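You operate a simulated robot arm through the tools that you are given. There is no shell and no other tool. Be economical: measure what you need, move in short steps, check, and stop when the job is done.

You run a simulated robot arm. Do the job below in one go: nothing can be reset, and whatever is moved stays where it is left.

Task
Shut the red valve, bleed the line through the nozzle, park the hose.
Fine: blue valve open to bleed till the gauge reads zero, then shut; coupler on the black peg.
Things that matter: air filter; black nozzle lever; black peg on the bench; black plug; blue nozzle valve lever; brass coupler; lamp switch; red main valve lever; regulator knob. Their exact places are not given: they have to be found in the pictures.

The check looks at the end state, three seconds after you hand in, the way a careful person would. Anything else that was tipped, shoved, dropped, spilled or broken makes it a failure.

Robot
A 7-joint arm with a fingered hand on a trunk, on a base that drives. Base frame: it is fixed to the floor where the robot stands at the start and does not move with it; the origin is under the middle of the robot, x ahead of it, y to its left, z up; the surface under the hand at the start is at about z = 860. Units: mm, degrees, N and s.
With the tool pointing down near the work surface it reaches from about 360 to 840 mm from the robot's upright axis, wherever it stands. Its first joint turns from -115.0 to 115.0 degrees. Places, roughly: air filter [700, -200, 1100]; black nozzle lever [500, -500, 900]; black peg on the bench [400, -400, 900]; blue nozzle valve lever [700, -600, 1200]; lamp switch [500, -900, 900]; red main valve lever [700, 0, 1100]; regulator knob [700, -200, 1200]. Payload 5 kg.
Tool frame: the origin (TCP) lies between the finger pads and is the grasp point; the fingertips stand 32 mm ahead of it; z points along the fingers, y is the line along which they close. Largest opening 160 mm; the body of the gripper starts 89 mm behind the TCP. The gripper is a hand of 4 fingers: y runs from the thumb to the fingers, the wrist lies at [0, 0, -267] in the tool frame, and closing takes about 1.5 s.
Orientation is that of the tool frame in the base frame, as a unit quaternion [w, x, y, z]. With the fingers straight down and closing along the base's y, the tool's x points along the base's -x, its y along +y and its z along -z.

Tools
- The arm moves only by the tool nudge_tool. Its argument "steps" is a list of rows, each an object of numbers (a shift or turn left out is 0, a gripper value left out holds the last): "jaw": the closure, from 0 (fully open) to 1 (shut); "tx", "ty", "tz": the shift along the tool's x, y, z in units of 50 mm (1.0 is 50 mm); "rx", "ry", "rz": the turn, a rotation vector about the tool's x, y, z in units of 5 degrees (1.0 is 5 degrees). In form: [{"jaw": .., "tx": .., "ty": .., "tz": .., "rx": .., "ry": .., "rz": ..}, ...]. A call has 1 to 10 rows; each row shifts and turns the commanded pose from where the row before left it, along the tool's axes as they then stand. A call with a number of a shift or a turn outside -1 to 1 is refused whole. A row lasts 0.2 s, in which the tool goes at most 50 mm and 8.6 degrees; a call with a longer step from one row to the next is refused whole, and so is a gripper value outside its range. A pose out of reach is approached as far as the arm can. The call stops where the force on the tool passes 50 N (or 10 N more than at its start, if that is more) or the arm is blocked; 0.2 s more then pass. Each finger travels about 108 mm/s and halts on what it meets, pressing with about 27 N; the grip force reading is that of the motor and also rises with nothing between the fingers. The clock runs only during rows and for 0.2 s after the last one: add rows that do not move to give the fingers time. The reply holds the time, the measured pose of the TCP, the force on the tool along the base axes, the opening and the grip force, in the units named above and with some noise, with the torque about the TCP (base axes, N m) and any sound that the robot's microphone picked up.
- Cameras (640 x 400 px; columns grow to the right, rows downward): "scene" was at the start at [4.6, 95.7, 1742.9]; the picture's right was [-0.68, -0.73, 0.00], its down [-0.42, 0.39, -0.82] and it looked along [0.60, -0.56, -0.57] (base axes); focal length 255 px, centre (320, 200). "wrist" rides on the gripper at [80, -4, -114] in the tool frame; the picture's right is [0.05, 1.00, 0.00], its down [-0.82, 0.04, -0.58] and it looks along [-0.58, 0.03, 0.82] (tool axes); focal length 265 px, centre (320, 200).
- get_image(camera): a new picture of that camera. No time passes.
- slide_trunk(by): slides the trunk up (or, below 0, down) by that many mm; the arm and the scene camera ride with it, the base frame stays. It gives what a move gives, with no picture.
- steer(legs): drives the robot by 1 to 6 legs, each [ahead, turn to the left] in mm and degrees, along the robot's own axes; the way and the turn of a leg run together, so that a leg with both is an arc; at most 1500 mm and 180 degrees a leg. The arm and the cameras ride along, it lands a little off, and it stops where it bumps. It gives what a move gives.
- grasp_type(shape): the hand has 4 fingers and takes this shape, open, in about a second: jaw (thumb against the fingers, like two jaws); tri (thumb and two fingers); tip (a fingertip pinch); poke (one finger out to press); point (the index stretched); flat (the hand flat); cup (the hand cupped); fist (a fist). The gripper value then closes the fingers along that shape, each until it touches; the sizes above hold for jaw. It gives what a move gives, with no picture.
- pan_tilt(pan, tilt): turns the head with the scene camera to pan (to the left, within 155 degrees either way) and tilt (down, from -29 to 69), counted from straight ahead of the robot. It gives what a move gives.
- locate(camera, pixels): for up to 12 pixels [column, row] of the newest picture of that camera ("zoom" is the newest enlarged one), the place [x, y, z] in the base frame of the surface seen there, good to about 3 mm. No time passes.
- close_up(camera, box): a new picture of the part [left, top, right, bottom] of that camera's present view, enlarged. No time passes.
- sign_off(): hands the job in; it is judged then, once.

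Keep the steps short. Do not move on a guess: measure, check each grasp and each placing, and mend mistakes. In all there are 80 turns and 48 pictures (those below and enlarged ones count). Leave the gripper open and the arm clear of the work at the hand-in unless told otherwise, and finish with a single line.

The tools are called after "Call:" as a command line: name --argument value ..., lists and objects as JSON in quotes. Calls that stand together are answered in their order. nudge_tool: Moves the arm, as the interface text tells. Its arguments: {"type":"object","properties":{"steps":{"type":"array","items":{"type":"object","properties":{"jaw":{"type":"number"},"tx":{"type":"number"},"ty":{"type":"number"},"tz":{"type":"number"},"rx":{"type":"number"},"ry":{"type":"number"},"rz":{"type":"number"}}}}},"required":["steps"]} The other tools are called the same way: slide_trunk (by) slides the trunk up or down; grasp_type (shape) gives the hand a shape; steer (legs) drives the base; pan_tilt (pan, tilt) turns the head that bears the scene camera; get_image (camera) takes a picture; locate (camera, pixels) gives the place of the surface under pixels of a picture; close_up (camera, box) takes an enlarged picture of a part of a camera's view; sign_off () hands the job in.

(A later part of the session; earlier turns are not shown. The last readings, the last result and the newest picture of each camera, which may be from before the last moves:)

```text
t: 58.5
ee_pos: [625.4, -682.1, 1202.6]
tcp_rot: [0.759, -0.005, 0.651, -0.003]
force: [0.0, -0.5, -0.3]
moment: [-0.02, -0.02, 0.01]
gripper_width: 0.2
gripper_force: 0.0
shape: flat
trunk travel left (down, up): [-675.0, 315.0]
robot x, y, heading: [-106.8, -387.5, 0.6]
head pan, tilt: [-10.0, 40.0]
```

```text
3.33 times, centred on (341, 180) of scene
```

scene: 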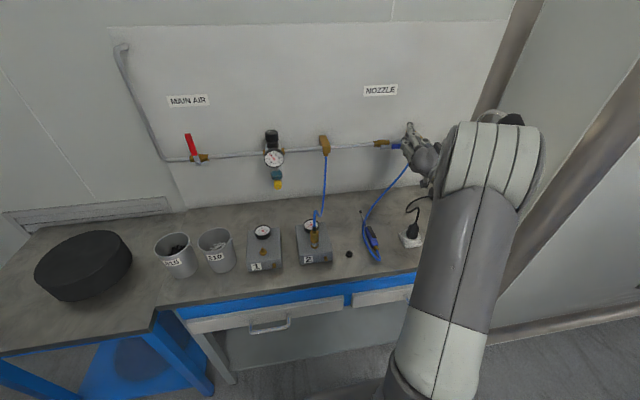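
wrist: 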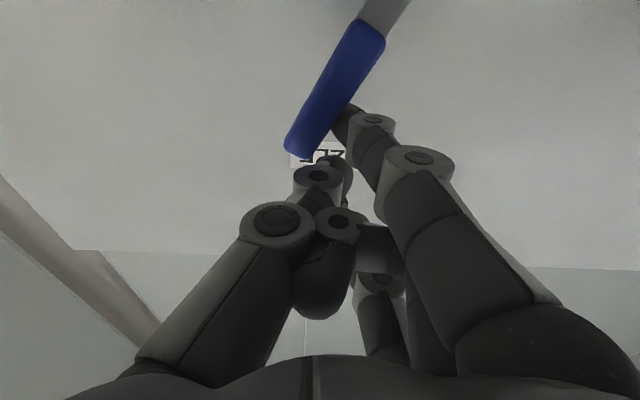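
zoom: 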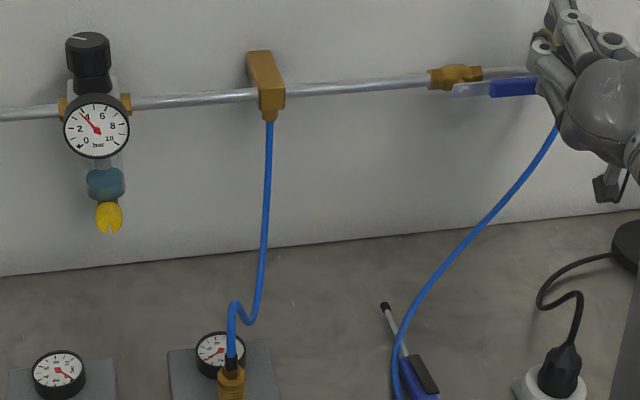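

The gauge still reads about 3.5 with the blue valve open, so the nozzle's black lever must be squeezed to bleed. I'll back out and turn the hand downward, over to the nozzle.

Call:
nudge_tool --steps '[{"tz": -1}, {"tz": -1}, {"tz": -1}, {"tz": -0.4, "ty": 0.6}, {"ty": 1}, {"ty": 1}, {"ty": 0.6}]'

Call:
grasp_type --shape "jaw"

Call:
nudge_tool --steps '[{"ry": 1, "jaw": 0}, {"ry": 1}, {"ry": 1}, {"ry": 1}, {"ry": 1}, {"ry": 1}, {"ry": 1}, {"ry": 1}, {"ry": 1}, {"ry": 1}]'

Call:
nudge_tool --steps '[{"ry": 1}, {"ry": 1}, {"ry": 1}, {"ry": 1}, {"ry": 1}, {"ry": 1}, {"ry": 1}, {"ry": 1}, {"ry": 1}, {"ry": 0.85}]'

Call:
get_image --camera "wrist"

```text
t: 60.0
ee_pos: [465.8, -528.0, 1175.8]
tcp_rot: [0.76, -0.004, 0.65, -0.004]
force: [0.1, -0.1, -0.7]
moment: [0.0, -0.02, -0.01]
gripper_width: 0.2
gripper_force: 0.0
shape: flat
out of reach, approached as far as the arm can: row 7
trunk travel left (down, up): [-675.0, 315.0]
robot x, y, heading: [-108.0, -384.8, 0.3]
head pan, tilt: [-10.0, 40.0]
```

```text
t: 61.0
ee_pos: [464.7, -528.3, 1176.8]
tcp_rot: [0.76, -0.004, 0.65, -0.004]
force: [-0.6, 0.2, -0.5]
moment: [0.01, 0.03, 0.0]
gripper_width: 160.0
gripper_force: 0.0
shape: jaw
trunk travel left (down, up): [-675.0, 315.0]
robot x, y, heading: [-109.0, -384.7, 0.3]
head pan, tilt: [-10.0, 40.0]
```

```text
t: 63.1
ee_pos: [466.1, -529.0, 1176.0]
tcp_rot: [0.412, -0.001, 0.911, -0.007]
force: [0.6, 0.5, 1.1]
moment: [-0.01, 0.0, -0.01]
gripper_width: 160.1
gripper_force: 0.1
shape: jaw
trunk travel left (down, up): [-675.0, 315.0]
robot x, y, heading: [-113.4, -383.0, 0.4]
head pan, tilt: [-10.0, 40.0]
```

```text
t: 65.3
ee_pos: [467.8, -527.9, 1176.7]
tcp_rot: [-0.004, 0.0, 1.0, -0.006]
force: [0.4, -0.7, -0.6]
moment: [-0.02, -0.01, -0.01]
gripper_width: 160.1
gripper_force: 0.1
shape: jaw
trunk travel left (down, up): [-675.0, 315.0]
robot x, y, heading: [-110.2, -382.9, 0.3]
head pan, tilt: [-10.0, 40.0]
```

```text
14 pictures are left
```

wrist: 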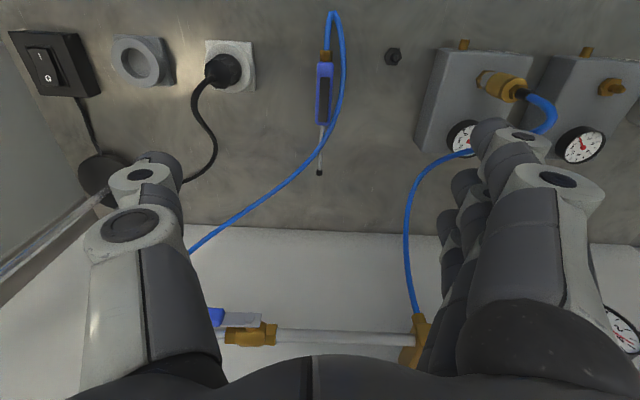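

Gun is at (322,90). One close-up of it to see lever and hose positions.

Call:
close_up --camera "wrist" --box '[260, 0, 420, 190]'

Call:
locate --camera "wrist" --pixels '[[322, 70], [320, 90], [330, 90], [320, 112], [325, 112], [341, 80], [338, 100], [325, 55], [319, 172], [393, 52], [393, 60]]'

```text
2.11 times, centred on (340, 95) of wrist
```

zoom: 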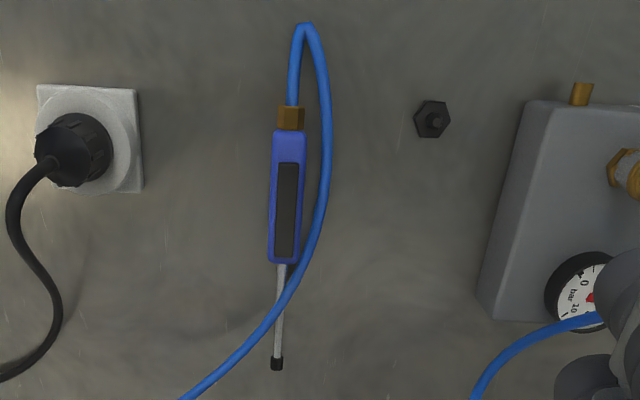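

```text
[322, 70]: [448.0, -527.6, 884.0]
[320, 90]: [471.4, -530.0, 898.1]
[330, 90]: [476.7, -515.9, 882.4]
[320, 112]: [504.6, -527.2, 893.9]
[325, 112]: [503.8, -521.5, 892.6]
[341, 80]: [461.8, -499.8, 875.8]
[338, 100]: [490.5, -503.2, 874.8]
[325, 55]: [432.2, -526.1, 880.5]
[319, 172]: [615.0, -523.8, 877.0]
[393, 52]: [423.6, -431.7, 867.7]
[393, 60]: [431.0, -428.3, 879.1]
```

The black lever lies on top of the gun (centre about (480,-523), top z≈897), so it is pressed downward. I'll take the stretched-index shape again, centre it and lower to about 30 mm above.

Call:
grasp_type --shape "flat"

Call:
nudge_tool --steps '[{"tx": -0.64, "ty": 0.06}, {}, {}, {}]'

Call:
slide_trunk --by -205

Call:
get_image --camera "wrist"

```text
t: 66.2
ee_pos: [467.6, -527.9, 1177.3]
tcp_rot: [-0.004, -0.001, 1.0, -0.006]
force: [-0.3, 0.3, -0.5]
moment: [0.0, -0.01, 0.0]
gripper_width: 152.3
gripper_force: 0.2
shape: flat
trunk travel left (down, up): [-675.0, 315.0]
robot x, y, heading: [-109.2, -385.0, 0.7]
head pan, tilt: [-10.0, 40.0]
```

```text
t: 67.2
ee_pos: [497.7, -525.1, 1177.0]
tcp_rot: [-0.003, 0.0, 1.0, -0.006]
force: [-0.6, 0.3, 0.0]
moment: [-0.04, 0.04, -0.05]
gripper_width: 152.2
gripper_force: 0.1
shape: flat
trunk travel left (down, up): [-675.0, 315.0]
robot x, y, heading: [-110.1, -385.9, 0.1]
head pan, tilt: [-10.0, 40.0]
```

```text
t: 69.5
ee_pos: [497.6, -524.8, 972.2]
tcp_rot: [-0.004, 0.0, 1.0, -0.006]
force: [0.5, 0.6, -0.2]
moment: [0.02, 0.0, 0.0]
gripper_width: 152.0
gripper_force: 0.1
shape: flat
trunk travel left (down, up): [-470.0, 520.0]
robot x, y, heading: [-111.3, -383.3, 0.1]
head pan, tilt: [-10.0, 40.0]
```

```text
12 pictures are left
```

wrist: 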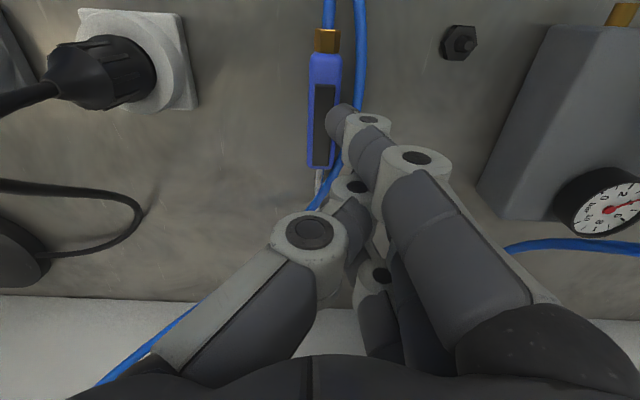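

Call:
locate --camera "wrist" --pixels '[[332, 115], [340, 125], [352, 185], [350, 215], [325, 90], [325, 150], [316, 90], [350, 95], [308, 232]]'

```text
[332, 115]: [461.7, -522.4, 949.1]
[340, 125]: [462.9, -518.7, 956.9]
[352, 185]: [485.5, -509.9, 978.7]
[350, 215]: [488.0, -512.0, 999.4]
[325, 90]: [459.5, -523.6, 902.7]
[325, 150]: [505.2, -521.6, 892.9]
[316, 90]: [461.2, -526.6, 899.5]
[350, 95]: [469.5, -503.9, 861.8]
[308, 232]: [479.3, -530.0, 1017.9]
```

Index tip is at about (472,-518,940), lever centre y≈-523, top ≈902. I'll shift 4 mm and press down in small steps.

Call:
nudge_tool --steps '[{"ty": -0.08}, {"tz": 0.4}, {"tz": 0.2}, {"tz": 0.06}, {"tz": 0.06}, {"tz": 0.06}, {}]'

```text
t: 71.1
ee_pos: [498.0, -528.7, 933.3]
tcp_rot: [-0.003, 0.0, 1.0, -0.005]
force: [-2.5, 0.9, 4.0]
moment: [0.07, 0.19, 0.02]
gripper_width: 152.3
gripper_force: 0.2
shape: flat
trunk travel left (down, up): [-470.0, 520.0]
robot x, y, heading: [-113.4, -379.7, 0.3]
head pan, tilt: [-10.0, 40.0]
```

Contact at about 4 N. Press a little more.

Call:
nudge_tool --steps '[{"tz": 0.06}, {"tz": 0.06}, {"tz": 0.06}, {"tz": 0.06}, {}, {}]'

```text
t: 72.0
ee_pos: [496.6, -526.9, 932.4]
tcp_rot: [0.005, -0.002, 1.0, -0.006]
force: [-6.5, 6.0, 27.6]
moment: [0.48, 1.06, -0.12]
gripper_width: 152.2
gripper_force: 0.0
shape: flat
trunk travel left (down, up): [-470.0, 520.0]
robot x, y, heading: [-111.7, -384.3, 0.5]
head pan, tilt: [-10.0, 40.0]
stopped in row 4: the force on the tool passed its limit at 53 N (the readings are from after the stop); the commanded pose is now the measured one
```

Force 27 N but little travel, contact seems near y=-517. I'll look at the contact.

Call:
close_up --camera "wrist" --box '[250, 20, 410, 140]'

Call:
close_up --camera "scene" --box '[220, 40, 420, 165]'

```text
3.33 times, centred on (330, 80) of wrist
```

zoom: 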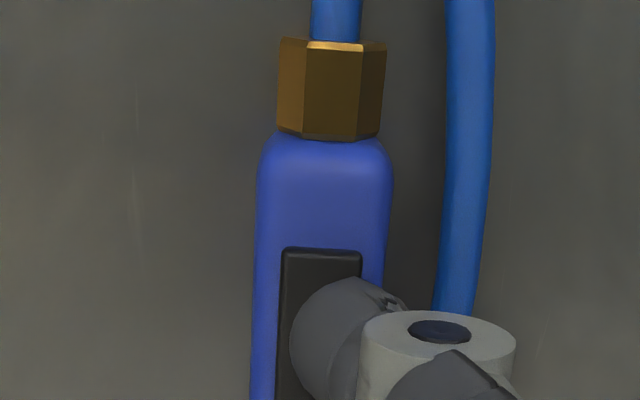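

```text
3.20 times, centred on (320, 102) of scene
```

zoom: 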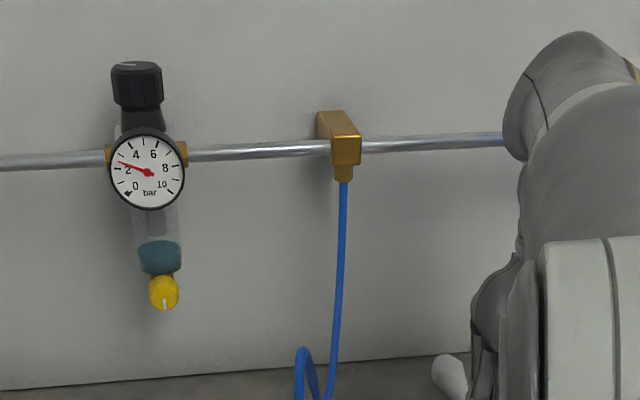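

The gauge has dropped to about 2.4: it is bleeding. I'll hold the press for two seconds.

Call:
nudge_tool --steps '[{"tz": 0.02}, {}, {}, {}, {}, {}, {}, {}, {}, {}]'

Call:
nudge_tool --steps '[{}, {}, {}, {}, {}, {}, {}, {}, {}, {}]'

Call:
close_up --camera "scene" --box '[240, 70, 300, 110]'

```text
t: 73.3
ee_pos: [497.5, -527.2, 932.0]
tcp_rot: [0.006, -0.001, 1.0, -0.007]
force: [-5.7, 4.0, 25.1]
moment: [0.39, 0.95, -0.11]
gripper_width: 152.3
gripper_force: 0.1
shape: flat
trunk travel left (down, up): [-470.0, 520.0]
robot x, y, heading: [-110.0, -385.2, 0.2]
head pan, tilt: [-10.0, 40.0]
stopped in row 6: the force on the tool passed its limit at 50 N (the readings are from after the stop); the commanded pose is now the measured one
```

```text
t: 75.5
ee_pos: [497.8, -525.4, 932.2]
tcp_rot: [0.005, -0.001, 1.0, -0.006]
force: [0.1, 7.9, 41.2]
moment: [0.6, 1.19, -0.29]
gripper_width: 152.2
gripper_force: 0.1
shape: flat
trunk travel left (down, up): [-470.0, 520.0]
robot x, y, heading: [-111.5, -381.0, 0.5]
head pan, tilt: [-10.0, 40.0]
```

```text
10.00 times, centred on (270, 90) of scene
```

zoom: 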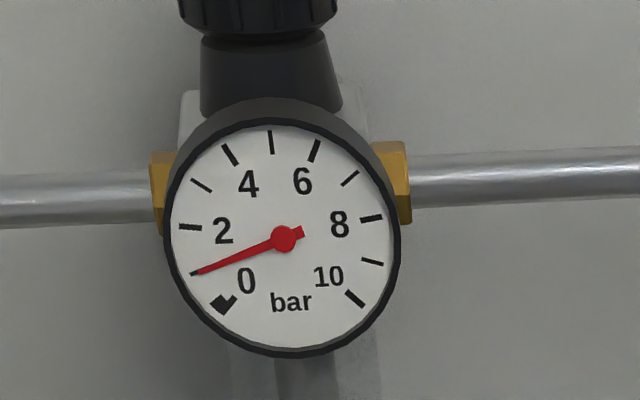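

Reading about 1 bar, falling. Hold longer, easing the force slightly.

Call:
nudge_tool --steps '[{"tz": -0.03}, {}, {}, {}, {}, {}, {}, {}, {}, {}]'

Call:
nudge_tool --steps '[{}, {}, {}, {}, {}, {}, {}, {}, {}, {}]'

Call:
nudge_tool --steps '[{}, {}, {}, {}, {}, {}, {}, {}, {}, {}]'

Call:
nudge_tool --steps '[{}, {}, {}, {}, {}, {}, {}, {}, {}, {}]'

Call:
close_up --camera "scene" --box '[240, 70, 300, 110]'

```text
t: 77.7
ee_pos: [498.5, -526.8, 930.2]
tcp_rot: [0.003, -0.001, 1.0, -0.005]
force: [1.0, 5.4, 28.2]
moment: [0.43, 0.81, -0.12]
gripper_width: 152.4
gripper_force: 0.0
shape: flat
trunk travel left (down, up): [-470.0, 520.0]
robot x, y, heading: [-111.5, -384.7, 0.5]
head pan, tilt: [-10.0, 40.0]
```

```text
t: 79.9
ee_pos: [498.9, -526.5, 931.8]
tcp_rot: [0.004, -0.002, 1.0, -0.006]
force: [-0.3, 3.7, 25.0]
moment: [0.33, 0.84, -0.13]
gripper_width: 152.3
gripper_force: 0.0
shape: flat
trunk travel left (down, up): [-470.0, 520.0]
robot x, y, heading: [-111.4, -377.1, 0.3]
head pan, tilt: [-10.0, 40.0]
```

```text
t: 82.1
ee_pos: [497.6, -527.8, 931.2]
tcp_rot: [0.004, -0.001, 1.0, -0.006]
force: [-1.3, 4.2, 24.4]
moment: [0.29, 0.8, -0.12]
gripper_width: 152.3
gripper_force: 0.0
shape: flat
trunk travel left (down, up): [-470.0, 520.0]
robot x, y, heading: [-107.6, -380.2, 0.3]
head pan, tilt: [-10.0, 40.0]
```

```text
t: 84.3
ee_pos: [498.5, -526.8, 932.7]
tcp_rot: [0.004, -0.001, 1.0, -0.006]
force: [-0.9, 3.8, 23.4]
moment: [0.31, 0.76, -0.07]
gripper_width: 152.2
gripper_force: 0.0
shape: flat
trunk travel left (down, up): [-470.0, 520.0]
robot x, y, heading: [-108.8, -381.0, 0.3]
head pan, tilt: [-10.0, 40.0]
```

```text
10.00 times, centred on (270, 90) of scene
```

zoom: 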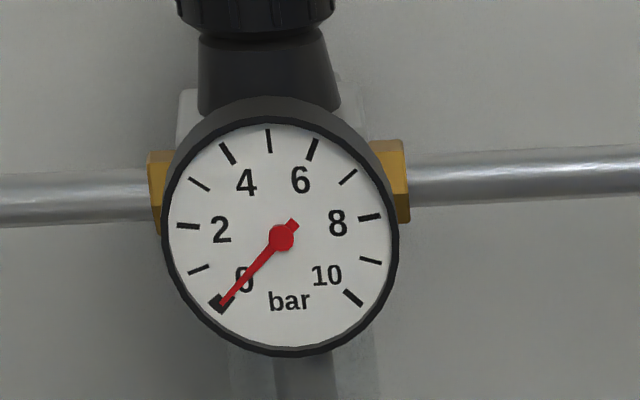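

Gauge reads zero. I'll lift straight off the nozzle with the trunk and turn the hand forward again, with a 20° yaw so the index points square to the wall.

Call:
nudge_tool --steps '[{"tz": -0.3}, {"tz": -0.7}]'

Call:
slide_trunk --by 230

Call:
nudge_tool --steps '[{"ry": -1}, {"ry": -1}, {"ry": -1}, {"ry": -1}, {"ry": -1}, {"ry": -1}, {"ry": -1}, {"ry": -1}, {"ry": -1}, {"ry": -1}]'

Call:
nudge_tool --steps '[{"ry": -1}, {"ry": -1}, {"ry": -1}, {"ry": -1}, {"ry": -1}, {"ry": -1}, {"ry": -1}, {"ry": -1}, {"ry": -1}, {"ry": -1}]'

Call:
get_image --camera "scene"

```text
t: 84.9
ee_pos: [498.9, -526.9, 979.9]
tcp_rot: [0.001, -0.001, 1.0, -0.005]
force: [0.0, -0.5, -0.6]
moment: [0.0, 0.0, 0.02]
gripper_width: 152.1
gripper_force: 0.0
shape: flat
trunk travel left (down, up): [-470.0, 520.0]
robot x, y, heading: [-111.1, -385.7, 0.5]
head pan, tilt: [-10.0, 40.0]
```

```text
t: 87.3
ee_pos: [499.7, -525.9, 1209.8]
tcp_rot: [0.003, -0.001, 1.0, -0.007]
force: [-0.4, -0.9, -0.5]
moment: [0.01, 0.0, -0.03]
gripper_width: 152.4
gripper_force: 0.2
shape: flat
trunk travel left (down, up): [-700.0, 290.0]
robot x, y, heading: [-109.8, -382.4, 0.2]
head pan, tilt: [-10.0, 40.0]
```

```text
t: 89.5
ee_pos: [500.3, -526.8, 1210.1]
tcp_rot: [0.426, -0.004, 0.905, -0.004]
force: [0.4, 1.1, 1.2]
moment: [-0.01, -0.01, 0.01]
gripper_width: 152.0
gripper_force: 0.1
shape: flat
trunk travel left (down, up): [-700.0, 290.0]
robot x, y, heading: [-109.2, -382.4, 0.4]
head pan, tilt: [-10.0, 40.0]
```

```text
t: 91.7
ee_pos: [498.4, -527.1, 1210.1]
tcp_rot: [0.768, -0.005, 0.64, -0.004]
force: [0.1, -0.5, -0.5]
moment: [-0.01, -0.03, 0.01]
gripper_width: 152.0
gripper_force: 0.0
shape: flat
trunk travel left (down, up): [-700.0, 290.0]
robot x, y, heading: [-109.7, -384.8, 0.5]
head pan, tilt: [-10.0, 40.0]
```

```text
7 pictures are left
```

scene: 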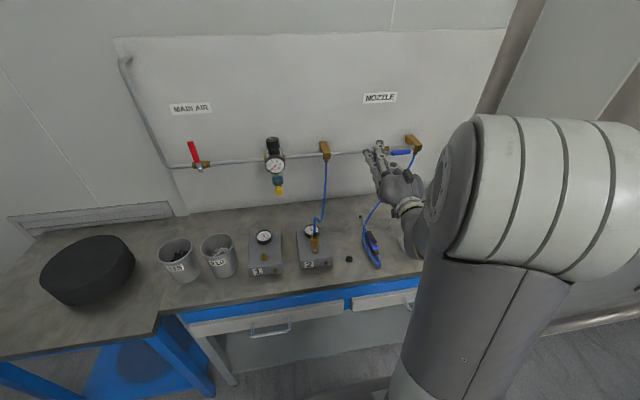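

Blue lever visible at (400,152). I'll measure lever, hose, plus coupler and peg in this same picture.

Call:
locate --camera "scene" --pixels '[[393, 152], [401, 152], [410, 152], [415, 157], [410, 172], [371, 212], [366, 222], [316, 230], [315, 238], [315, 246], [314, 252], [349, 259]]'

```text
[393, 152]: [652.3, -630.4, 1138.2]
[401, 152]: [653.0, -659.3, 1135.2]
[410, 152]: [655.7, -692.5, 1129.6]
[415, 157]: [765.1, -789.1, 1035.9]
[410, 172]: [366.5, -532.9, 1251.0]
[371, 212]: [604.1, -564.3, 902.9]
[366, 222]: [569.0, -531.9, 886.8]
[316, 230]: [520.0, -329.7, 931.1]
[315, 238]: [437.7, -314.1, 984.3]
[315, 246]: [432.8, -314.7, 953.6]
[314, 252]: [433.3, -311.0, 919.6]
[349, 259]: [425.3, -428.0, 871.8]
```

Roll 45° gives index lowest and innermost with the other fingers clear of the lever and hose. I'll roll 45°, straighten the index by 15°, then move to -y and down in front of the wall.

Call:
nudge_tool --steps '[{"rz": 1}, {"rz": 1}, {"rz": 1}, {"rz": 1}, {"rz": 1}, {"rz": 1}, {"rz": 1}, {"rz": 1}, {"rz": 1}]'

Call:
nudge_tool --steps '[{"rx": -1}, {"rx": -1}, {"rx": -1}, {"tx": -0.6, "ty": -0.58, "tz": -0.155}, {"tx": -0.6, "ty": -0.58, "tz": -0.155}, {"tx": -0.6, "ty": -0.58, "tz": -0.155}, {"tx": -0.59, "ty": -0.57, "tz": -0.155}, {}]'

Call:
nudge_tool --steps '[{"tx": 0.53, "ty": -0.477, "tz": -0.27}, {"tx": 0.53, "ty": -0.477, "tz": -0.27}, {"tx": 0.53, "ty": -0.477, "tz": -0.27}, {}]'

Call:
get_image --camera "wrist"

```text
t: 93.7
ee_pos: [498.8, -526.5, 1209.1]
tcp_rot: [0.711, 0.241, 0.593, 0.292]
force: [0.1, 0.1, -0.1]
moment: [-0.02, -0.02, 0.01]
gripper_width: 152.2
gripper_force: 0.1
shape: flat
trunk travel left (down, up): [-700.0, 290.0]
robot x, y, heading: [-109.8, -383.2, 0.3]
head pan, tilt: [-10.0, 40.0]
```

```text
t: 95.5
ee_pos: [501.5, -695.7, 1209.5]
tcp_rot: [0.736, 0.146, 0.551, 0.366]
force: [-0.1, 0.1, -0.1]
moment: [0.02, 0.02, -0.01]
gripper_width: 152.3
gripper_force: 0.1
shape: flat
trunk travel left (down, up): [-700.0, 290.0]
robot x, y, heading: [-109.8, -384.3, 0.3]
head pan, tilt: [-10.0, 40.0]
```

```text
t: 96.5
ee_pos: [499.7, -698.0, 1095.1]
tcp_rot: [0.736, 0.146, 0.551, 0.366]
force: [0.6, 0.4, -0.4]
moment: [-0.02, -0.01, -0.01]
gripper_width: 152.2
gripper_force: 0.1
shape: flat
trunk travel left (down, up): [-700.0, 290.0]
robot x, y, heading: [-109.3, -383.4, 0.4]
head pan, tilt: [-10.0, 40.0]
```

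```text
6 pictures are left
```

wrist: 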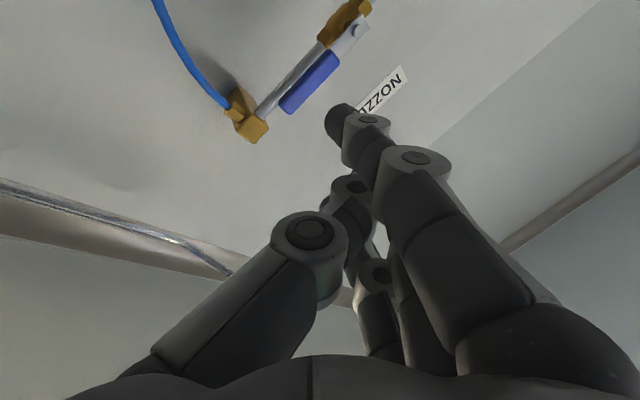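

Call:
locate --camera "wrist" --pixels '[[334, 113], [345, 125], [370, 118], [415, 158], [330, 70], [300, 95], [288, 107], [222, 100], [190, 60], [165, 15], [350, 187]]'

```text
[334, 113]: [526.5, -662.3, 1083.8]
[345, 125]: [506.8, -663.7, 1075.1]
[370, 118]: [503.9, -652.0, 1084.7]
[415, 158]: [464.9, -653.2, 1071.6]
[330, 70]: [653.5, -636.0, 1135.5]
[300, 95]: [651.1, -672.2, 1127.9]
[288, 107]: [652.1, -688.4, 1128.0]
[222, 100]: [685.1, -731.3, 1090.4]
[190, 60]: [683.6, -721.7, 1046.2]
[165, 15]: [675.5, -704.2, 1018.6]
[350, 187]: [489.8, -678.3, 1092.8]
```

Index tip is at (530,-669,1091) and the hose runs at x≥675, clear. I'll go ahead 134 mm to bring the tip under the lever, then push up.

Call:
nudge_tool --steps '[{"tx": 0.113, "ty": -0.338, "tz": 0.82}, {"tx": 0.113, "ty": -0.338, "tz": 0.82}, {"tx": 0.113, "ty": -0.338, "tz": 0.82}, {}]'

Call:
nudge_tool --steps '[{"tx": -0.167, "ty": 0.15, "tz": 0.085}, {"tx": -0.167, "ty": 0.15, "tz": 0.085}, {"tx": -0.167, "ty": 0.15, "tz": 0.085}, {"tx": -0.167, "ty": 0.15, "tz": 0.085}, {"tx": -0.167, "ty": 0.15, "tz": 0.085}, {}]'

Call:
get_image --camera "wrist"

```text
t: 97.5
ee_pos: [632.0, -699.0, 1097.8]
tcp_rot: [0.736, 0.146, 0.55, 0.366]
force: [-16.3, -2.7, -2.6]
moment: [-0.01, -0.65, 0.64]
gripper_width: 152.3
gripper_force: 0.1
shape: flat
trunk travel left (down, up): [-700.0, 290.0]
robot x, y, heading: [-110.1, -381.6, 0.4]
head pan, tilt: [-10.0, 40.0]
```

```text
t: 98.9
ee_pos: [633.9, -696.3, 1157.2]
tcp_rot: [0.735, 0.144, 0.551, 0.367]
force: [0.5, -0.4, -1.1]
moment: [-0.04, 0.03, -0.02]
gripper_width: 152.3
gripper_force: 0.1
shape: flat
trunk travel left (down, up): [-700.0, 290.0]
robot x, y, heading: [-111.7, -382.5, 0.4]
head pan, tilt: [-10.0, 40.0]
```

```text
5 pictures are left
```

wrist: 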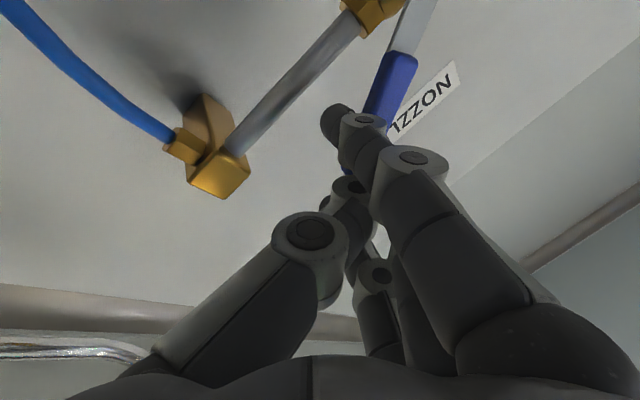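

The lever is turning up with the finger beneath it. Continue the arc to the upright stop.

Call:
nudge_tool --steps '[{"tx": -0.12, "ty": 0.3, "tz": 0.14}, {"tx": -0.07, "ty": 0.33, "tz": 0.147}, {"tx": 0.094, "ty": 0.338, "tz": 0.127}, {"tx": 0.094, "ty": 0.338, "tz": 0.127}, {"tx": 0.113, "ty": 0.11, "tz": 0.03}, {"tx": 0.113, "ty": 0.11, "tz": 0.03}, {"tx": 0.113, "ty": 0.11, "tz": 0.03}, {"tx": 0.113, "ty": 0.11, "tz": 0.03}]'

```text
t: 100.7
ee_pos: [629.6, -626.6, 1206.8]
tcp_rot: [0.739, 0.15, 0.548, 0.362]
force: [-8.6, -39.1, 13.2]
moment: [-0.76, -0.04, -0.74]
gripper_width: 152.4
gripper_force: 0.1
shape: flat
trunk travel left (down, up): [-700.0, 290.0]
robot x, y, heading: [-110.8, -382.0, -0.1]
head pan, tilt: [-10.0, 40.0]
```

Firm stop (39 N against +y). I'll check with the wrist camera.

Call:
get_image --camera "wrist"

```text
4 pictures are left
```

wrist: 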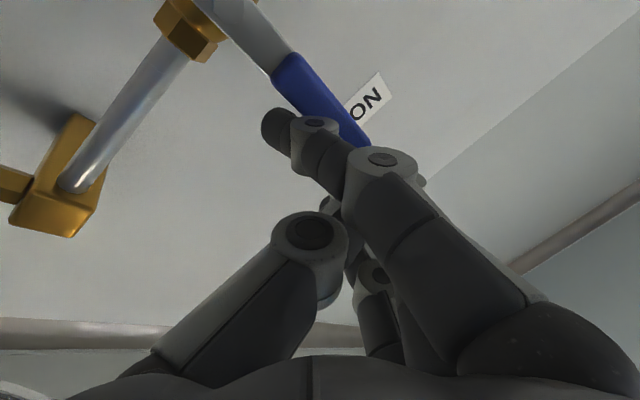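

The lever looks perpendicular to the pipe. I'll confirm by measuring lever points.

Call:
locate --camera "wrist" --pixels '[[245, 30], [275, 65], [300, 80], [330, 105], [358, 135], [195, 30]]'

```text
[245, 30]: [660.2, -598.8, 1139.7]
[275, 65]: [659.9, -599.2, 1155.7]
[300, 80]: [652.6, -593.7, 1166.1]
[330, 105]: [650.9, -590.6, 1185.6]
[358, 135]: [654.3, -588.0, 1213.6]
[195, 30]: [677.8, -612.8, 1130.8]
```

Lever points match its original shut position (top at y≈-589). Blue valve is shut. I'll move off -y, back out, and undo the roll and straightening.

Call:
nudge_tool --steps '[{"tx": -0.32, "ty": -0.3, "tz": -0.07}, {"tx": -0.095, "ty": 0.283, "tz": -0.69}, {"tx": -0.095, "ty": 0.283, "tz": -0.69}, {"tx": -0.095, "ty": 0.283, "tz": -0.69}, {"tx": -0.095, "ty": 0.283, "tz": -0.69}]'

Call:
nudge_tool --steps '[{"rx": 1}, {"rx": 1}, {"rx": 1}, {"rz": -1}, {"rz": -1}, {"rz": -1}, {"rz": -1}, {"rz": -1}, {"rz": -1}, {"rz": -1}]'

Call:
nudge_tool --steps '[{"rz": -1}, {"rz": -1}, {"ry": 1}, {"ry": 1}, {"ry": 1}, {"ry": 1}, {"ry": 1}, {"ry": 1}, {"ry": 1}, {"ry": 1}]'

Call:
grasp_type --shape "jaw"

Call:
steer --legs '[[-70, 0]]'

Call:
nudge_tool --steps '[{"ry": 1, "jaw": 0.35}, {"ry": 1}, {"ry": 1}, {}]'

```text
t: 101.9
ee_pos: [482.0, -637.0, 1206.4]
tcp_rot: [0.735, 0.146, 0.551, 0.367]
force: [-0.5, 0.1, -0.3]
moment: [0.01, 0.0, -0.04]
gripper_width: 152.3
gripper_force: 0.1
shape: flat
trunk travel left (down, up): [-700.0, 290.0]
robot x, y, heading: [-111.5, -378.1, 0.3]
head pan, tilt: [-10.0, 40.0]
```

```text
t: 104.1
ee_pos: [484.2, -637.1, 1207.0]
tcp_rot: [0.766, 0.05, 0.638, 0.064]
force: [0.3, 0.6, 0.1]
moment: [0.01, 0.01, 0.03]
gripper_width: 152.4
gripper_force: 0.1
shape: flat
trunk travel left (down, up): [-700.0, 290.0]
robot x, y, heading: [-108.7, -379.9, 0.4]
head pan, tilt: [-10.0, 40.0]
```

```text
t: 106.3
ee_pos: [484.1, -637.6, 1207.3]
tcp_rot: [0.502, -0.003, 0.865, -0.005]
force: [-0.5, -0.7, -0.3]
moment: [0.01, 0.01, -0.03]
gripper_width: 152.4
gripper_force: 0.0
shape: flat
trunk travel left (down, up): [-700.0, 290.0]
robot x, y, heading: [-111.3, -386.6, 0.3]
head pan, tilt: [-10.0, 40.0]
```

```text
t: 107.2
ee_pos: [483.9, -636.5, 1207.0]
tcp_rot: [0.503, -0.004, 0.864, -0.003]
force: [0.8, 1.0, -0.2]
moment: [0.02, -0.01, -0.03]
gripper_width: 159.7
gripper_force: 0.0
shape: jaw
trunk travel left (down, up): [-700.0, 290.0]
robot x, y, heading: [-110.7, -382.8, 0.1]
head pan, tilt: [-10.0, 40.0]
```

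```text
t: 108.2
ee_pos: [412.4, -636.6, 1207.2]
tcp_rot: [0.503, -0.004, 0.864, -0.005]
force: [-0.6, -0.3, -0.2]
moment: [0.02, 0.01, -0.01]
gripper_width: 160.3
gripper_force: 0.1
shape: jaw
trunk travel left (down, up): [-700.0, 290.0]
robot x, y, heading: [-181.2, -384.3, 0.2]
head pan, tilt: [-10.0, 40.0]
```

```text
t: 109.2
ee_pos: [413.2, -636.0, 1207.1]
tcp_rot: [0.385, -0.004, 0.923, -0.005]
force: [1.3, 0.6, 0.2]
moment: [-0.01, 0.01, -0.02]
gripper_width: 104.8
gripper_force: 0.0
shape: jaw
trunk travel left (down, up): [-700.0, 290.0]
robot x, y, heading: [-180.5, -384.6, 0.3]
head pan, tilt: [-10.0, 40.0]
```

Hand is at 45°. I'll take a close-up of test box 2, the coupler and the peg to measure them precisely.

Call:
close_up --camera "scene" --box '[270, 190, 398, 270]'

```text
5.00 times, centred on (334, 230) of scene
```

zoom: 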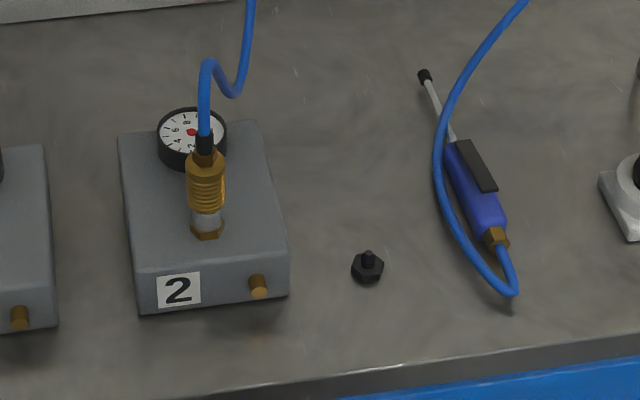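

Call:
locate --camera "zoom" --pixels '[[205, 140], [205, 158], [206, 180], [206, 205], [206, 218], [206, 232], [240, 200], [165, 215], [368, 255], [368, 272], [368, 290], [205, 90]]'

```text
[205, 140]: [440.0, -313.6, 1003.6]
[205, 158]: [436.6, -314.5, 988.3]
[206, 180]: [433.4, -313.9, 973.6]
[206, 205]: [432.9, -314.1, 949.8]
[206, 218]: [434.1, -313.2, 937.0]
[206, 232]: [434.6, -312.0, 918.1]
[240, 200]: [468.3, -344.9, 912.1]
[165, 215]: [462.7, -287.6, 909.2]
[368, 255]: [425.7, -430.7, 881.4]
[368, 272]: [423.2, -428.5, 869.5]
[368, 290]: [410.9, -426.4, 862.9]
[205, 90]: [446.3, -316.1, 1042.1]
```

Coupler sleeve: axis about (446,-314), z 945–988; box top 910. Peg: axis about (428,-429), flange top 870, pin to 882. I'll reduce the tilt to 25°, move across at height to 96 mm in front of the coupler, then lower.

Call:
nudge_tool --steps '[{"ry": 1}, {"ry": 1}, {"ry": 1}, {"ry": 1}, {}]'

Call:
nudge_tool --steps '[{"ty": 0.92, "tx": 0.163, "tz": -0.076}, {"ty": 0.92, "tx": 0.163, "tz": -0.076}, {"ty": 0.92, "tx": 0.163, "tz": -0.076}, {"ty": 0.92, "tx": 0.163, "tz": -0.076}, {"ty": 0.92, "tx": 0.163, "tz": -0.076}, {"ty": 0.92, "tx": 0.163, "tz": -0.076}, {"ty": 0.92, "tx": 0.163, "tz": -0.076}, {}]'

Call:
slide_trunk --by -233

```text
t: 110.5
ee_pos: [413.9, -636.2, 1208.1]
tcp_rot: [0.219, -0.002, 0.976, -0.006]
force: [-0.2, 0.2, 0.4]
moment: [0.01, 0.01, -0.01]
gripper_width: 104.4
gripper_force: 0.0
shape: jaw
trunk travel left (down, up): [-700.0, 290.0]
robot x, y, heading: [-181.3, -381.7, 0.3]
head pan, tilt: [-10.0, 40.0]
```

```text
t: 112.2
ee_pos: [349.1, -313.3, 1204.8]
tcp_rot: [0.219, -0.002, 0.976, -0.006]
force: [-0.2, 0.4, 0.4]
moment: [0.02, 0.01, 0.0]
gripper_width: 104.5
gripper_force: 0.0
shape: jaw
trunk travel left (down, up): [-700.0, 290.0]
robot x, y, heading: [-180.4, -384.6, 0.5]
head pan, tilt: [-10.0, 40.0]
```

```text
t: 114.7
ee_pos: [348.6, -314.4, 970.8]
tcp_rot: [0.218, -0.004, 0.976, -0.004]
force: [0.4, 0.2, 0.7]
moment: [-0.01, 0.02, 0.0]
gripper_width: 104.2
gripper_force: 0.0
shape: jaw
trunk travel left (down, up): [-467.0, 523.0]
robot x, y, heading: [-183.7, -380.1, 0.4]
head pan, tilt: [-10.0, 40.0]
```

In position 97 mm in front of the coupler. I'll go ahead 96 mm and close on the sleeve.

Call:
nudge_tool --steps '[{"tx": -0.58, "tz": 0.25}, {"tx": -0.58, "tz": 0.25}, {"tx": -0.58, "tz": 0.25}, {}]'

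Call:
nudge_tool --steps '[{"jaw": 0.6}, {"jaw": 0.8}, {"jaw": 1}, {"jaw": 1}, {}, {}, {}, {}]'

Call:
get_image --camera "wrist"

```text
t: 115.9
ee_pos: [366.7, -110.8, 978.7]
tcp_rot: [0.216, -0.188, 0.958, 0.035]
force: [1.1, -0.2, 0.4]
moment: [0.03, 0.02, -0.01]
gripper_width: 103.9
gripper_force: 0.1
shape: jaw
out of reach, approached as far as the arm can: row 3
trunk travel left (down, up): [-467.0, 523.0]
robot x, y, heading: [-179.2, -385.0, 0.4]
head pan, tilt: [-10.0, 40.0]
stopped in row 4: the arm was blocked; the commanded pose is now the measured one
```

```text
t: 117.7
ee_pos: [365.9, -112.0, 977.7]
tcp_rot: [0.216, -0.187, 0.958, 0.036]
force: [-0.1, 0.5, -0.3]
moment: [0.02, -0.01, 0.0]
gripper_width: 0.1
gripper_force: 27.4
shape: jaw
trunk travel left (down, up): [-467.0, 523.0]
robot x, y, heading: [-179.3, -384.6, 0.3]
head pan, tilt: [-10.0, 40.0]
```

```text
2 pictures are left
```

wrist: 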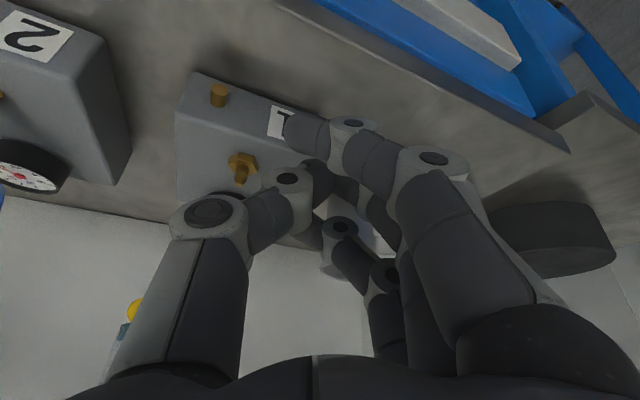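

The arm swung sideways to y=-112 instead of going forward (blocked, no force now), and closed on nothing. The boxes look in place; I'll check what lies near the fingers before moving.

Call:
locate --camera "wrist" --pixels '[[360, 232], [375, 240], [218, 95], [240, 160], [50, 40], [560, 225], [300, 130], [345, 128], [325, 205], [100, 60]]'

Call:
slide_trunk --by 230

```text
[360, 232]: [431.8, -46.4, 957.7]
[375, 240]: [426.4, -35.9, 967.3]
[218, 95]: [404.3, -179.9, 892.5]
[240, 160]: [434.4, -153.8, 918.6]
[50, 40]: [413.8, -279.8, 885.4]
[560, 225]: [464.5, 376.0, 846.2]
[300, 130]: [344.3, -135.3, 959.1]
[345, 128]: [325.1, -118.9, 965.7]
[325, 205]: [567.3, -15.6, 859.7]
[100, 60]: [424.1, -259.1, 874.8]
```

```text
t: 120.1
ee_pos: [367.1, -113.0, 1208.6]
tcp_rot: [0.217, -0.187, 0.958, 0.035]
force: [-0.8, 0.3, -0.1]
moment: [0.01, 0.06, -0.03]
gripper_width: 0.2
gripper_force: 27.3
shape: jaw
trunk travel left (down, up): [-697.0, 293.0]
robot x, y, heading: [-180.4, -380.7, 0.1]
head pan, tilt: [-10.0, 40.0]
```

Fingers were short of cup 210 (rim around y=-46) and forces stayed nil. Raised again. I'll restore the orientation, open to 100 mm and return to y=-314 at height.

Call:
nudge_tool --steps '[{"jaw": 0.35, "rx": 0.44, "rz": 1.0}, {"rx": 0.44, "rz": 1.0}, {"rx": 0.44, "rz": 1.0}, {"rx": 0.44, "rz": 1.0}, {}]'

Call:
nudge_tool --steps '[{"ty": -0.8}, {"ty": -0.8}, {"ty": -0.8}, {"ty": -0.8}, {"ty": -0.8}, {}]'

```text
t: 121.3
ee_pos: [366.0, -113.7, 1208.8]
tcp_rot: [0.221, -0.001, 0.975, 0.0]
force: [0.1, -0.5, -0.9]
moment: [0.01, -0.01, 0.0]
gripper_width: 104.0
gripper_force: 0.1
shape: jaw
trunk travel left (down, up): [-697.0, 293.0]
robot x, y, heading: [-181.7, -381.6, 0.4]
head pan, tilt: [-10.0, 40.0]
```

```text
t: 122.7
ee_pos: [364.9, -314.2, 1209.8]
tcp_rot: [0.22, -0.001, 0.975, -0.001]
force: [-0.1, -0.5, 0.8]
moment: [0.02, 0.0, 0.0]
gripper_width: 104.0
gripper_force: 0.0
shape: jaw
trunk travel left (down, up): [-697.0, 293.0]
robot x, y, heading: [-182.3, -382.8, 0.2]
head pan, tilt: [-10.0, 40.0]
```

Test the forward move here at height, in small steps.

Call:
nudge_tool --steps '[{"tx": -0.363, "tz": 0.168}, {"tx": -0.363, "tz": 0.168}, {"tx": -0.363, "tz": 0.168}, {"tx": -0.363, "tz": 0.168}, {}]'

```text
t: 123.9
ee_pos: [444.7, -322.3, 1211.0]
tcp_rot: [0.221, 0.002, 0.975, 0.002]
force: [-0.9, -2.3, 1.0]
moment: [0.15, -0.05, 0.1]
gripper_width: 103.5
gripper_force: 0.1
shape: jaw
trunk travel left (down, up): [-697.0, 293.0]
robot x, y, heading: [-178.0, -384.7, 0.1]
head pan, tilt: [-10.0, 40.0]
```

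Forward works now. I'll settle and correct y.

Call:
nudge_tool --steps '[{}, {}, {}]'

```text
t: 124.7
ee_pos: [446.2, -313.6, 1210.0]
tcp_rot: [0.22, -0.001, 0.976, -0.001]
force: [0.0, -0.6, -0.8]
moment: [0.03, 0.0, 0.0]
gripper_width: 103.9
gripper_force: 0.0
shape: jaw
trunk travel left (down, up): [-697.0, 293.0]
robot x, y, heading: [-181.2, -386.6, 0.4]
head pan, tilt: [-10.0, 40.0]
```

Settled at (446,-314,1210), right above the coupler with a good posture. To keep it, I'll use the base: back 100 mm, lower the trunk, then drive in.

Call:
steer --legs '[[-100, 0]]'

Call:
slide_trunk --by -237

Call:
steer --legs '[[60, 0]]'

```text
t: 125.9
ee_pos: [344.5, -312.4, 1210.7]
tcp_rot: [0.22, -0.002, 0.976, -0.001]
force: [-0.8, 0.3, 0.0]
moment: [-0.01, -0.03, -0.03]
gripper_width: 103.8
gripper_force: 0.0
shape: jaw
trunk travel left (down, up): [-697.0, 293.0]
robot x, y, heading: [-282.1, -381.5, 0.5]
head pan, tilt: [-10.0, 40.0]
```

```text
t: 128.3
ee_pos: [344.8, -313.5, 973.2]
tcp_rot: [0.22, -0.002, 0.975, -0.001]
force: [-0.4, 0.2, -0.6]
moment: [0.02, 0.0, -0.03]
gripper_width: 104.0
gripper_force: 0.0
shape: jaw
trunk travel left (down, up): [-460.0, 530.0]
robot x, y, heading: [-279.1, -379.9, 0.4]
head pan, tilt: [-10.0, 40.0]
```

```text
t: 129.3
ee_pos: [404.8, -311.9, 972.2]
tcp_rot: [0.22, -0.001, 0.975, -0.001]
force: [0.2, -0.3, -0.5]
moment: [0.02, -0.04, 0.04]
gripper_width: 104.2
gripper_force: 0.0
shape: jaw
trunk travel left (down, up): [-460.0, 530.0]
robot x, y, heading: [-219.8, -385.1, 0.3]
head pan, tilt: [-10.0, 40.0]
```

On line. Drive the last 40 mm, then close on the sleeve.

Call:
steer --legs '[[41, 0]]'

Call:
nudge_tool --steps '[{"jaw": 0.6, "ty": -0.03}, {"jaw": 0.8}, {"jaw": 1}, {}, {}, {}, {}]'

```text
t: 130.2
ee_pos: [445.6, -313.4, 972.4]
tcp_rot: [0.22, 0.0, 0.975, -0.001]
force: [-0.2, 0.0, -0.1]
moment: [0.0, -0.01, -0.01]
gripper_width: 104.0
gripper_force: 0.0
shape: jaw
trunk travel left (down, up): [-460.0, 530.0]
robot x, y, heading: [-178.4, -382.7, 0.2]
head pan, tilt: [-10.0, 40.0]
```

```text
t: 131.8
ee_pos: [446.6, -315.9, 972.9]
tcp_rot: [0.221, -0.001, 0.975, 0.0]
force: [-0.1, -4.8, -0.7]
moment: [0.12, 0.14, -0.06]
gripper_width: 9.1
gripper_force: 26.9
shape: jaw
trunk travel left (down, up): [-460.0, 530.0]
robot x, y, heading: [-180.7, -385.4, 0.1]
head pan, tilt: [-10.0, 40.0]
```

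Grip 27 N with 9 mm reading (fingers that pass beside the sleeve may close further), with side force showing contact. I'll lift gently to feel the hold.

Call:
nudge_tool --steps '[{"tx": -0.034, "tz": -0.072}, {"tx": -0.034, "tz": -0.072}, {"tx": -0.034, "tz": -0.072}]'

```text
t: 132.6
ee_pos: [447.3, -314.0, 984.4]
tcp_rot: [0.22, -0.002, 0.975, -0.001]
force: [-1.0, 0.3, -0.7]
moment: [-0.01, 0.08, 0.02]
gripper_width: 7.8
gripper_force: 26.8
shape: jaw
trunk travel left (down, up): [-460.0, 530.0]
robot x, y, heading: [-182.1, -386.5, 0.5]
head pan, tilt: [-10.0, 40.0]
```

Little resistance. I'll lift 40 mm more and then look.

Call:
nudge_tool --steps '[{"tx": -0.086, "tz": -0.18}, {"tx": -0.086, "tz": -0.18}, {"tx": -0.086, "tz": -0.18}, {"tx": -0.086, "tz": -0.18}, {}]'

Call:
get_image --camera "wrist"

```text
t: 133.8
ee_pos: [446.7, -313.8, 1024.1]
tcp_rot: [0.22, -0.001, 0.975, 0.0]
force: [0.7, 0.5, -0.8]
moment: [-0.05, -0.03, -0.01]
gripper_width: 7.8
gripper_force: 26.8
shape: jaw
trunk travel left (down, up): [-460.0, 530.0]
robot x, y, heading: [-178.5, -384.6, 0.3]
head pan, tilt: [-10.0, 40.0]
```

```text
1 pictures are left
```

wrist: 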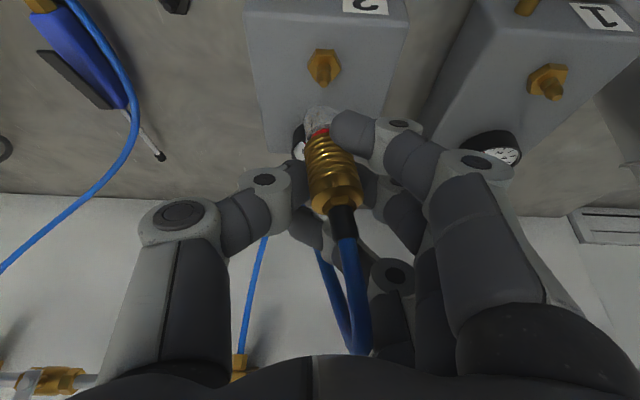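

The coupler is in the hand, off the box, with hose attached. I'll measure the coupler's axis, the box nipple, and the peg (175,4) in this picture.

Call:
locate --camera "wrist" --pixels '[[318, 118], [320, 132], [328, 150], [333, 175], [337, 195], [344, 215], [306, 128], [322, 55], [325, 78], [175, 5], [172, 1], [182, 6]]'

```text
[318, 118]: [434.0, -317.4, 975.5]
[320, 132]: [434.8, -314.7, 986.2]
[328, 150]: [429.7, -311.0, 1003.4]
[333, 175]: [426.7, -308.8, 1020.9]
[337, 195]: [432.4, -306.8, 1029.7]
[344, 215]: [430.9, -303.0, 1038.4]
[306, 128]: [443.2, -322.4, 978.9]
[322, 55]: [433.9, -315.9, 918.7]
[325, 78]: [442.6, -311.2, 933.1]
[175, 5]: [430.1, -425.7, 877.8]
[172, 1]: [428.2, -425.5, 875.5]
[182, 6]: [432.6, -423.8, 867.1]
```

The coupler leans about 12° (top toward +y). I'll carry it over toward the peg at this height, then straighten it.

Call:
nudge_tool --steps '[{"ty": -0.4, "tx": 0.042, "tz": -0.02}, {"ty": -0.4, "tx": 0.042, "tz": -0.02}, {"ty": -0.4, "tx": 0.042, "tz": -0.02}, {"ty": -0.4, "tx": 0.042, "tz": -0.02}, {"ty": -0.4, "tx": 0.042, "tz": -0.02}, {"ty": -0.41, "tx": 0.042, "tz": -0.02}, {}]'

Call:
nudge_tool --steps '[{"rx": -0.72, "rz": 0.34}, {"rx": -0.72, "rz": 0.34}, {"rx": -0.72, "rz": 0.34}, {}, {}]'

```text
t: 135.4
ee_pos: [431.9, -436.5, 1023.1]
tcp_rot: [0.22, 0.0, 0.975, -0.001]
force: [0.4, 0.1, -0.5]
moment: [0.0, 0.01, 0.01]
gripper_width: 7.6
gripper_force: 27.2
shape: jaw
trunk travel left (down, up): [-460.0, 530.0]
robot x, y, heading: [-180.7, -380.8, 0.4]
head pan, tilt: [-10.0, 40.0]
```

```text
t: 136.6
ee_pos: [422.0, -431.9, 1037.9]
tcp_rot: [0.227, 0.017, 0.97, 0.085]
force: [0.3, -0.6, -0.3]
moment: [0.02, 0.0, 0.0]
gripper_width: 7.7
gripper_force: 26.3
shape: jaw
out of reach, approached as far as the arm can: row 2, 3
trunk travel left (down, up): [-460.0, 530.0]
robot x, y, heading: [-177.3, -382.0, 0.3]
head pan, tilt: [-10.0, 40.0]
```

Call:
nudge_tool --steps '[{}, {}, {}, {}]'

```text
t: 137.6
ee_pos: [421.5, -431.6, 1037.9]
tcp_rot: [0.228, 0.017, 0.97, 0.085]
force: [-0.4, -0.3, -1.2]
moment: [-0.02, 0.0, -0.01]
gripper_width: 7.9
gripper_force: 26.4
shape: jaw
trunk travel left (down, up): [-460.0, 530.0]
robot x, y, heading: [-178.1, -383.5, 0.2]
head pan, tilt: [-10.0, 40.0]
```

The arm holds at a limit with the coupler about 10° straightened; fine. I'll shift x by driving 11 mm ahead and lower with the trunk to ~12 mm above the peg.

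Call:
steer --legs '[[11, 0]]'

Call:
slide_trunk --by -88

```text
t: 138.3
ee_pos: [432.6, -432.7, 1039.0]
tcp_rot: [0.227, 0.018, 0.97, 0.084]
force: [-0.3, 0.9, -0.4]
moment: [-0.01, -0.03, 0.01]
gripper_width: 7.9
gripper_force: 27.0
shape: jaw
trunk travel left (down, up): [-460.0, 530.0]
robot x, y, heading: [-170.8, -381.5, 0.4]
head pan, tilt: [-10.0, 40.0]
```

```text
t: 139.6
ee_pos: [432.5, -433.1, 951.7]
tcp_rot: [0.228, 0.017, 0.97, 0.084]
force: [-0.4, -0.2, 0.3]
moment: [0.02, 0.02, -0.03]
gripper_width: 7.6
gripper_force: 26.7
shape: jaw
trunk travel left (down, up): [-372.0, 618.0]
robot x, y, heading: [-168.7, -382.8, 0.0]
head pan, tilt: [-10.0, 40.0]
```

Bottom should be ~900 now, pin top 881. I'll use the last picture to check alignment.

Call:
close_up --camera "wrist" --box '[240, 50, 400, 230]'

```text
2.22 times, centred on (320, 140) of wrist
```

zoom: 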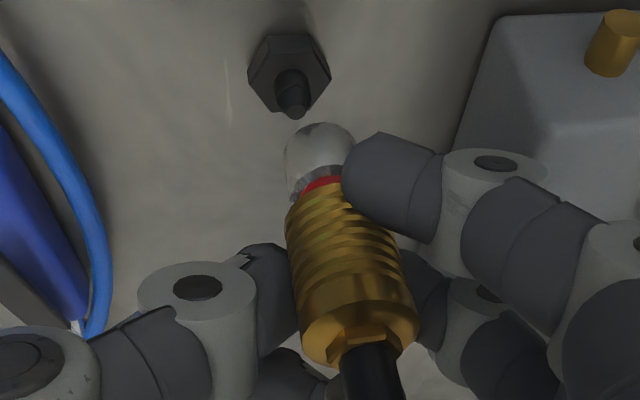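

Clear view: pin tip at (293,110), coupler mouth at (320,130). Measure both.

Call:
locate --camera "zoom" --pixels '[[293, 113], [292, 98], [290, 78], [258, 70], [322, 75], [288, 45], [320, 128], [318, 145], [316, 168], [333, 225], [345, 280], [372, 375]]'

```text
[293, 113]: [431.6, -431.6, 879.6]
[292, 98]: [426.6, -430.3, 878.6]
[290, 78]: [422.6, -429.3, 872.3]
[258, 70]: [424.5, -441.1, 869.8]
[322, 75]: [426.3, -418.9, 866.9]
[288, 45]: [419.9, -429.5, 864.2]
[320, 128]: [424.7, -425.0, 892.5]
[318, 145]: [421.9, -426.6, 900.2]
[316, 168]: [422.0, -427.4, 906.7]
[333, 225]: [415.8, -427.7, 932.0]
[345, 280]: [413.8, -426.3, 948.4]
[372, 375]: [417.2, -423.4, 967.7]
```

Peg axis ≈ (431,-430); coupler mouth ≈ (432.5,-426), leaning ~6° (top toward -x). I'll straighten it 6° and shift y -4 mm.

Call:
nudge_tool --steps '[{"ry": 0.6}, {"ry": 0.6}, {"ty": -0.08}, {}, {}]'

```text
t: 140.8
ee_pos: [432.9, -437.4, 949.7]
tcp_rot: [0.177, 0.013, 0.98, 0.085]
force: [0.3, 0.2, -1.6]
moment: [-0.01, -0.05, 0.02]
gripper_width: 7.7
gripper_force: 27.1
shape: jaw
trunk travel left (down, up): [-372.0, 618.0]
robot x, y, heading: [-169.0, -384.3, 0.1]
head pan, tilt: [-10.0, 40.0]
```

Straightened and shifted. Now x +4.5 mm and lower 12 mm in 3 mm steps, watching force.

Call:
nudge_tool --steps '[{"tx": -0.084, "tz": 0.031}, {}, {"tx": 0.021, "ty": -0.01, "tz": 0.055}, {"tx": 0.021, "ty": -0.01, "tz": 0.055}, {"tx": 0.021, "ty": -0.01, "tz": 0.055}, {"tx": 0.021, "ty": -0.01, "tz": 0.055}, {}]'

```text
t: 142.4
ee_pos: [437.4, -436.9, 937.8]
tcp_rot: [0.177, 0.014, 0.981, 0.084]
force: [-0.2, -0.5, -1.2]
moment: [-0.02, -0.01, 0.01]
gripper_width: 7.8
gripper_force: 27.5
shape: jaw
trunk travel left (down, up): [-372.0, 618.0]
robot x, y, heading: [-169.1, -382.6, 0.4]
head pan, tilt: [-10.0, 40.0]
```

No contact yet; the mouth is about at the pin tip. Continue slowly.

Call:
nudge_tool --steps '[{"tx": 0.014, "ty": -0.007, "tz": 0.037}, {"tx": 0.014, "ty": -0.007, "tz": 0.037}, {"tx": 0.014, "ty": -0.007, "tz": 0.037}, {"tx": 0.014, "ty": -0.007, "tz": 0.037}, {}]'

```text
t: 143.6
ee_pos: [437.5, -436.4, 930.0]
tcp_rot: [0.177, 0.013, 0.98, 0.085]
force: [-3.1, 0.2, 0.3]
moment: [-0.02, 0.23, 0.04]
gripper_width: 7.9
gripper_force: 26.8
shape: jaw
trunk travel left (down, up): [-372.0, 618.0]
robot x, y, heading: [-169.4, -383.9, 0.4]
head pan, tilt: [-10.0, 40.0]
```

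A small side force at the mouth (-3 N in x) and no upward force: the pin is inside the mouth, slightly off in x. I'll ease -1.5 mm in x and keep lowering.

Call:
nudge_tool --steps '[{"tx": 0.028, "tz": -0.01}, {"tx": 0.014, "ty": -0.007, "tz": 0.037}, {"tx": 0.014, "ty": -0.007, "tz": 0.037}, {"tx": 0.014, "ty": -0.007, "tz": 0.037}, {}]'

```text
t: 144.8
ee_pos: [435.6, -436.9, 925.0]
tcp_rot: [0.178, 0.013, 0.98, 0.085]
force: [-0.2, 0.3, 4.6]
moment: [0.08, 0.08, -0.01]
gripper_width: 8.0
gripper_force: 27.1
shape: jaw
trunk travel left (down, up): [-372.0, 618.0]
robot x, y, heading: [-163.3, -382.7, 0.5]
head pan, tilt: [-10.0, 40.0]
```

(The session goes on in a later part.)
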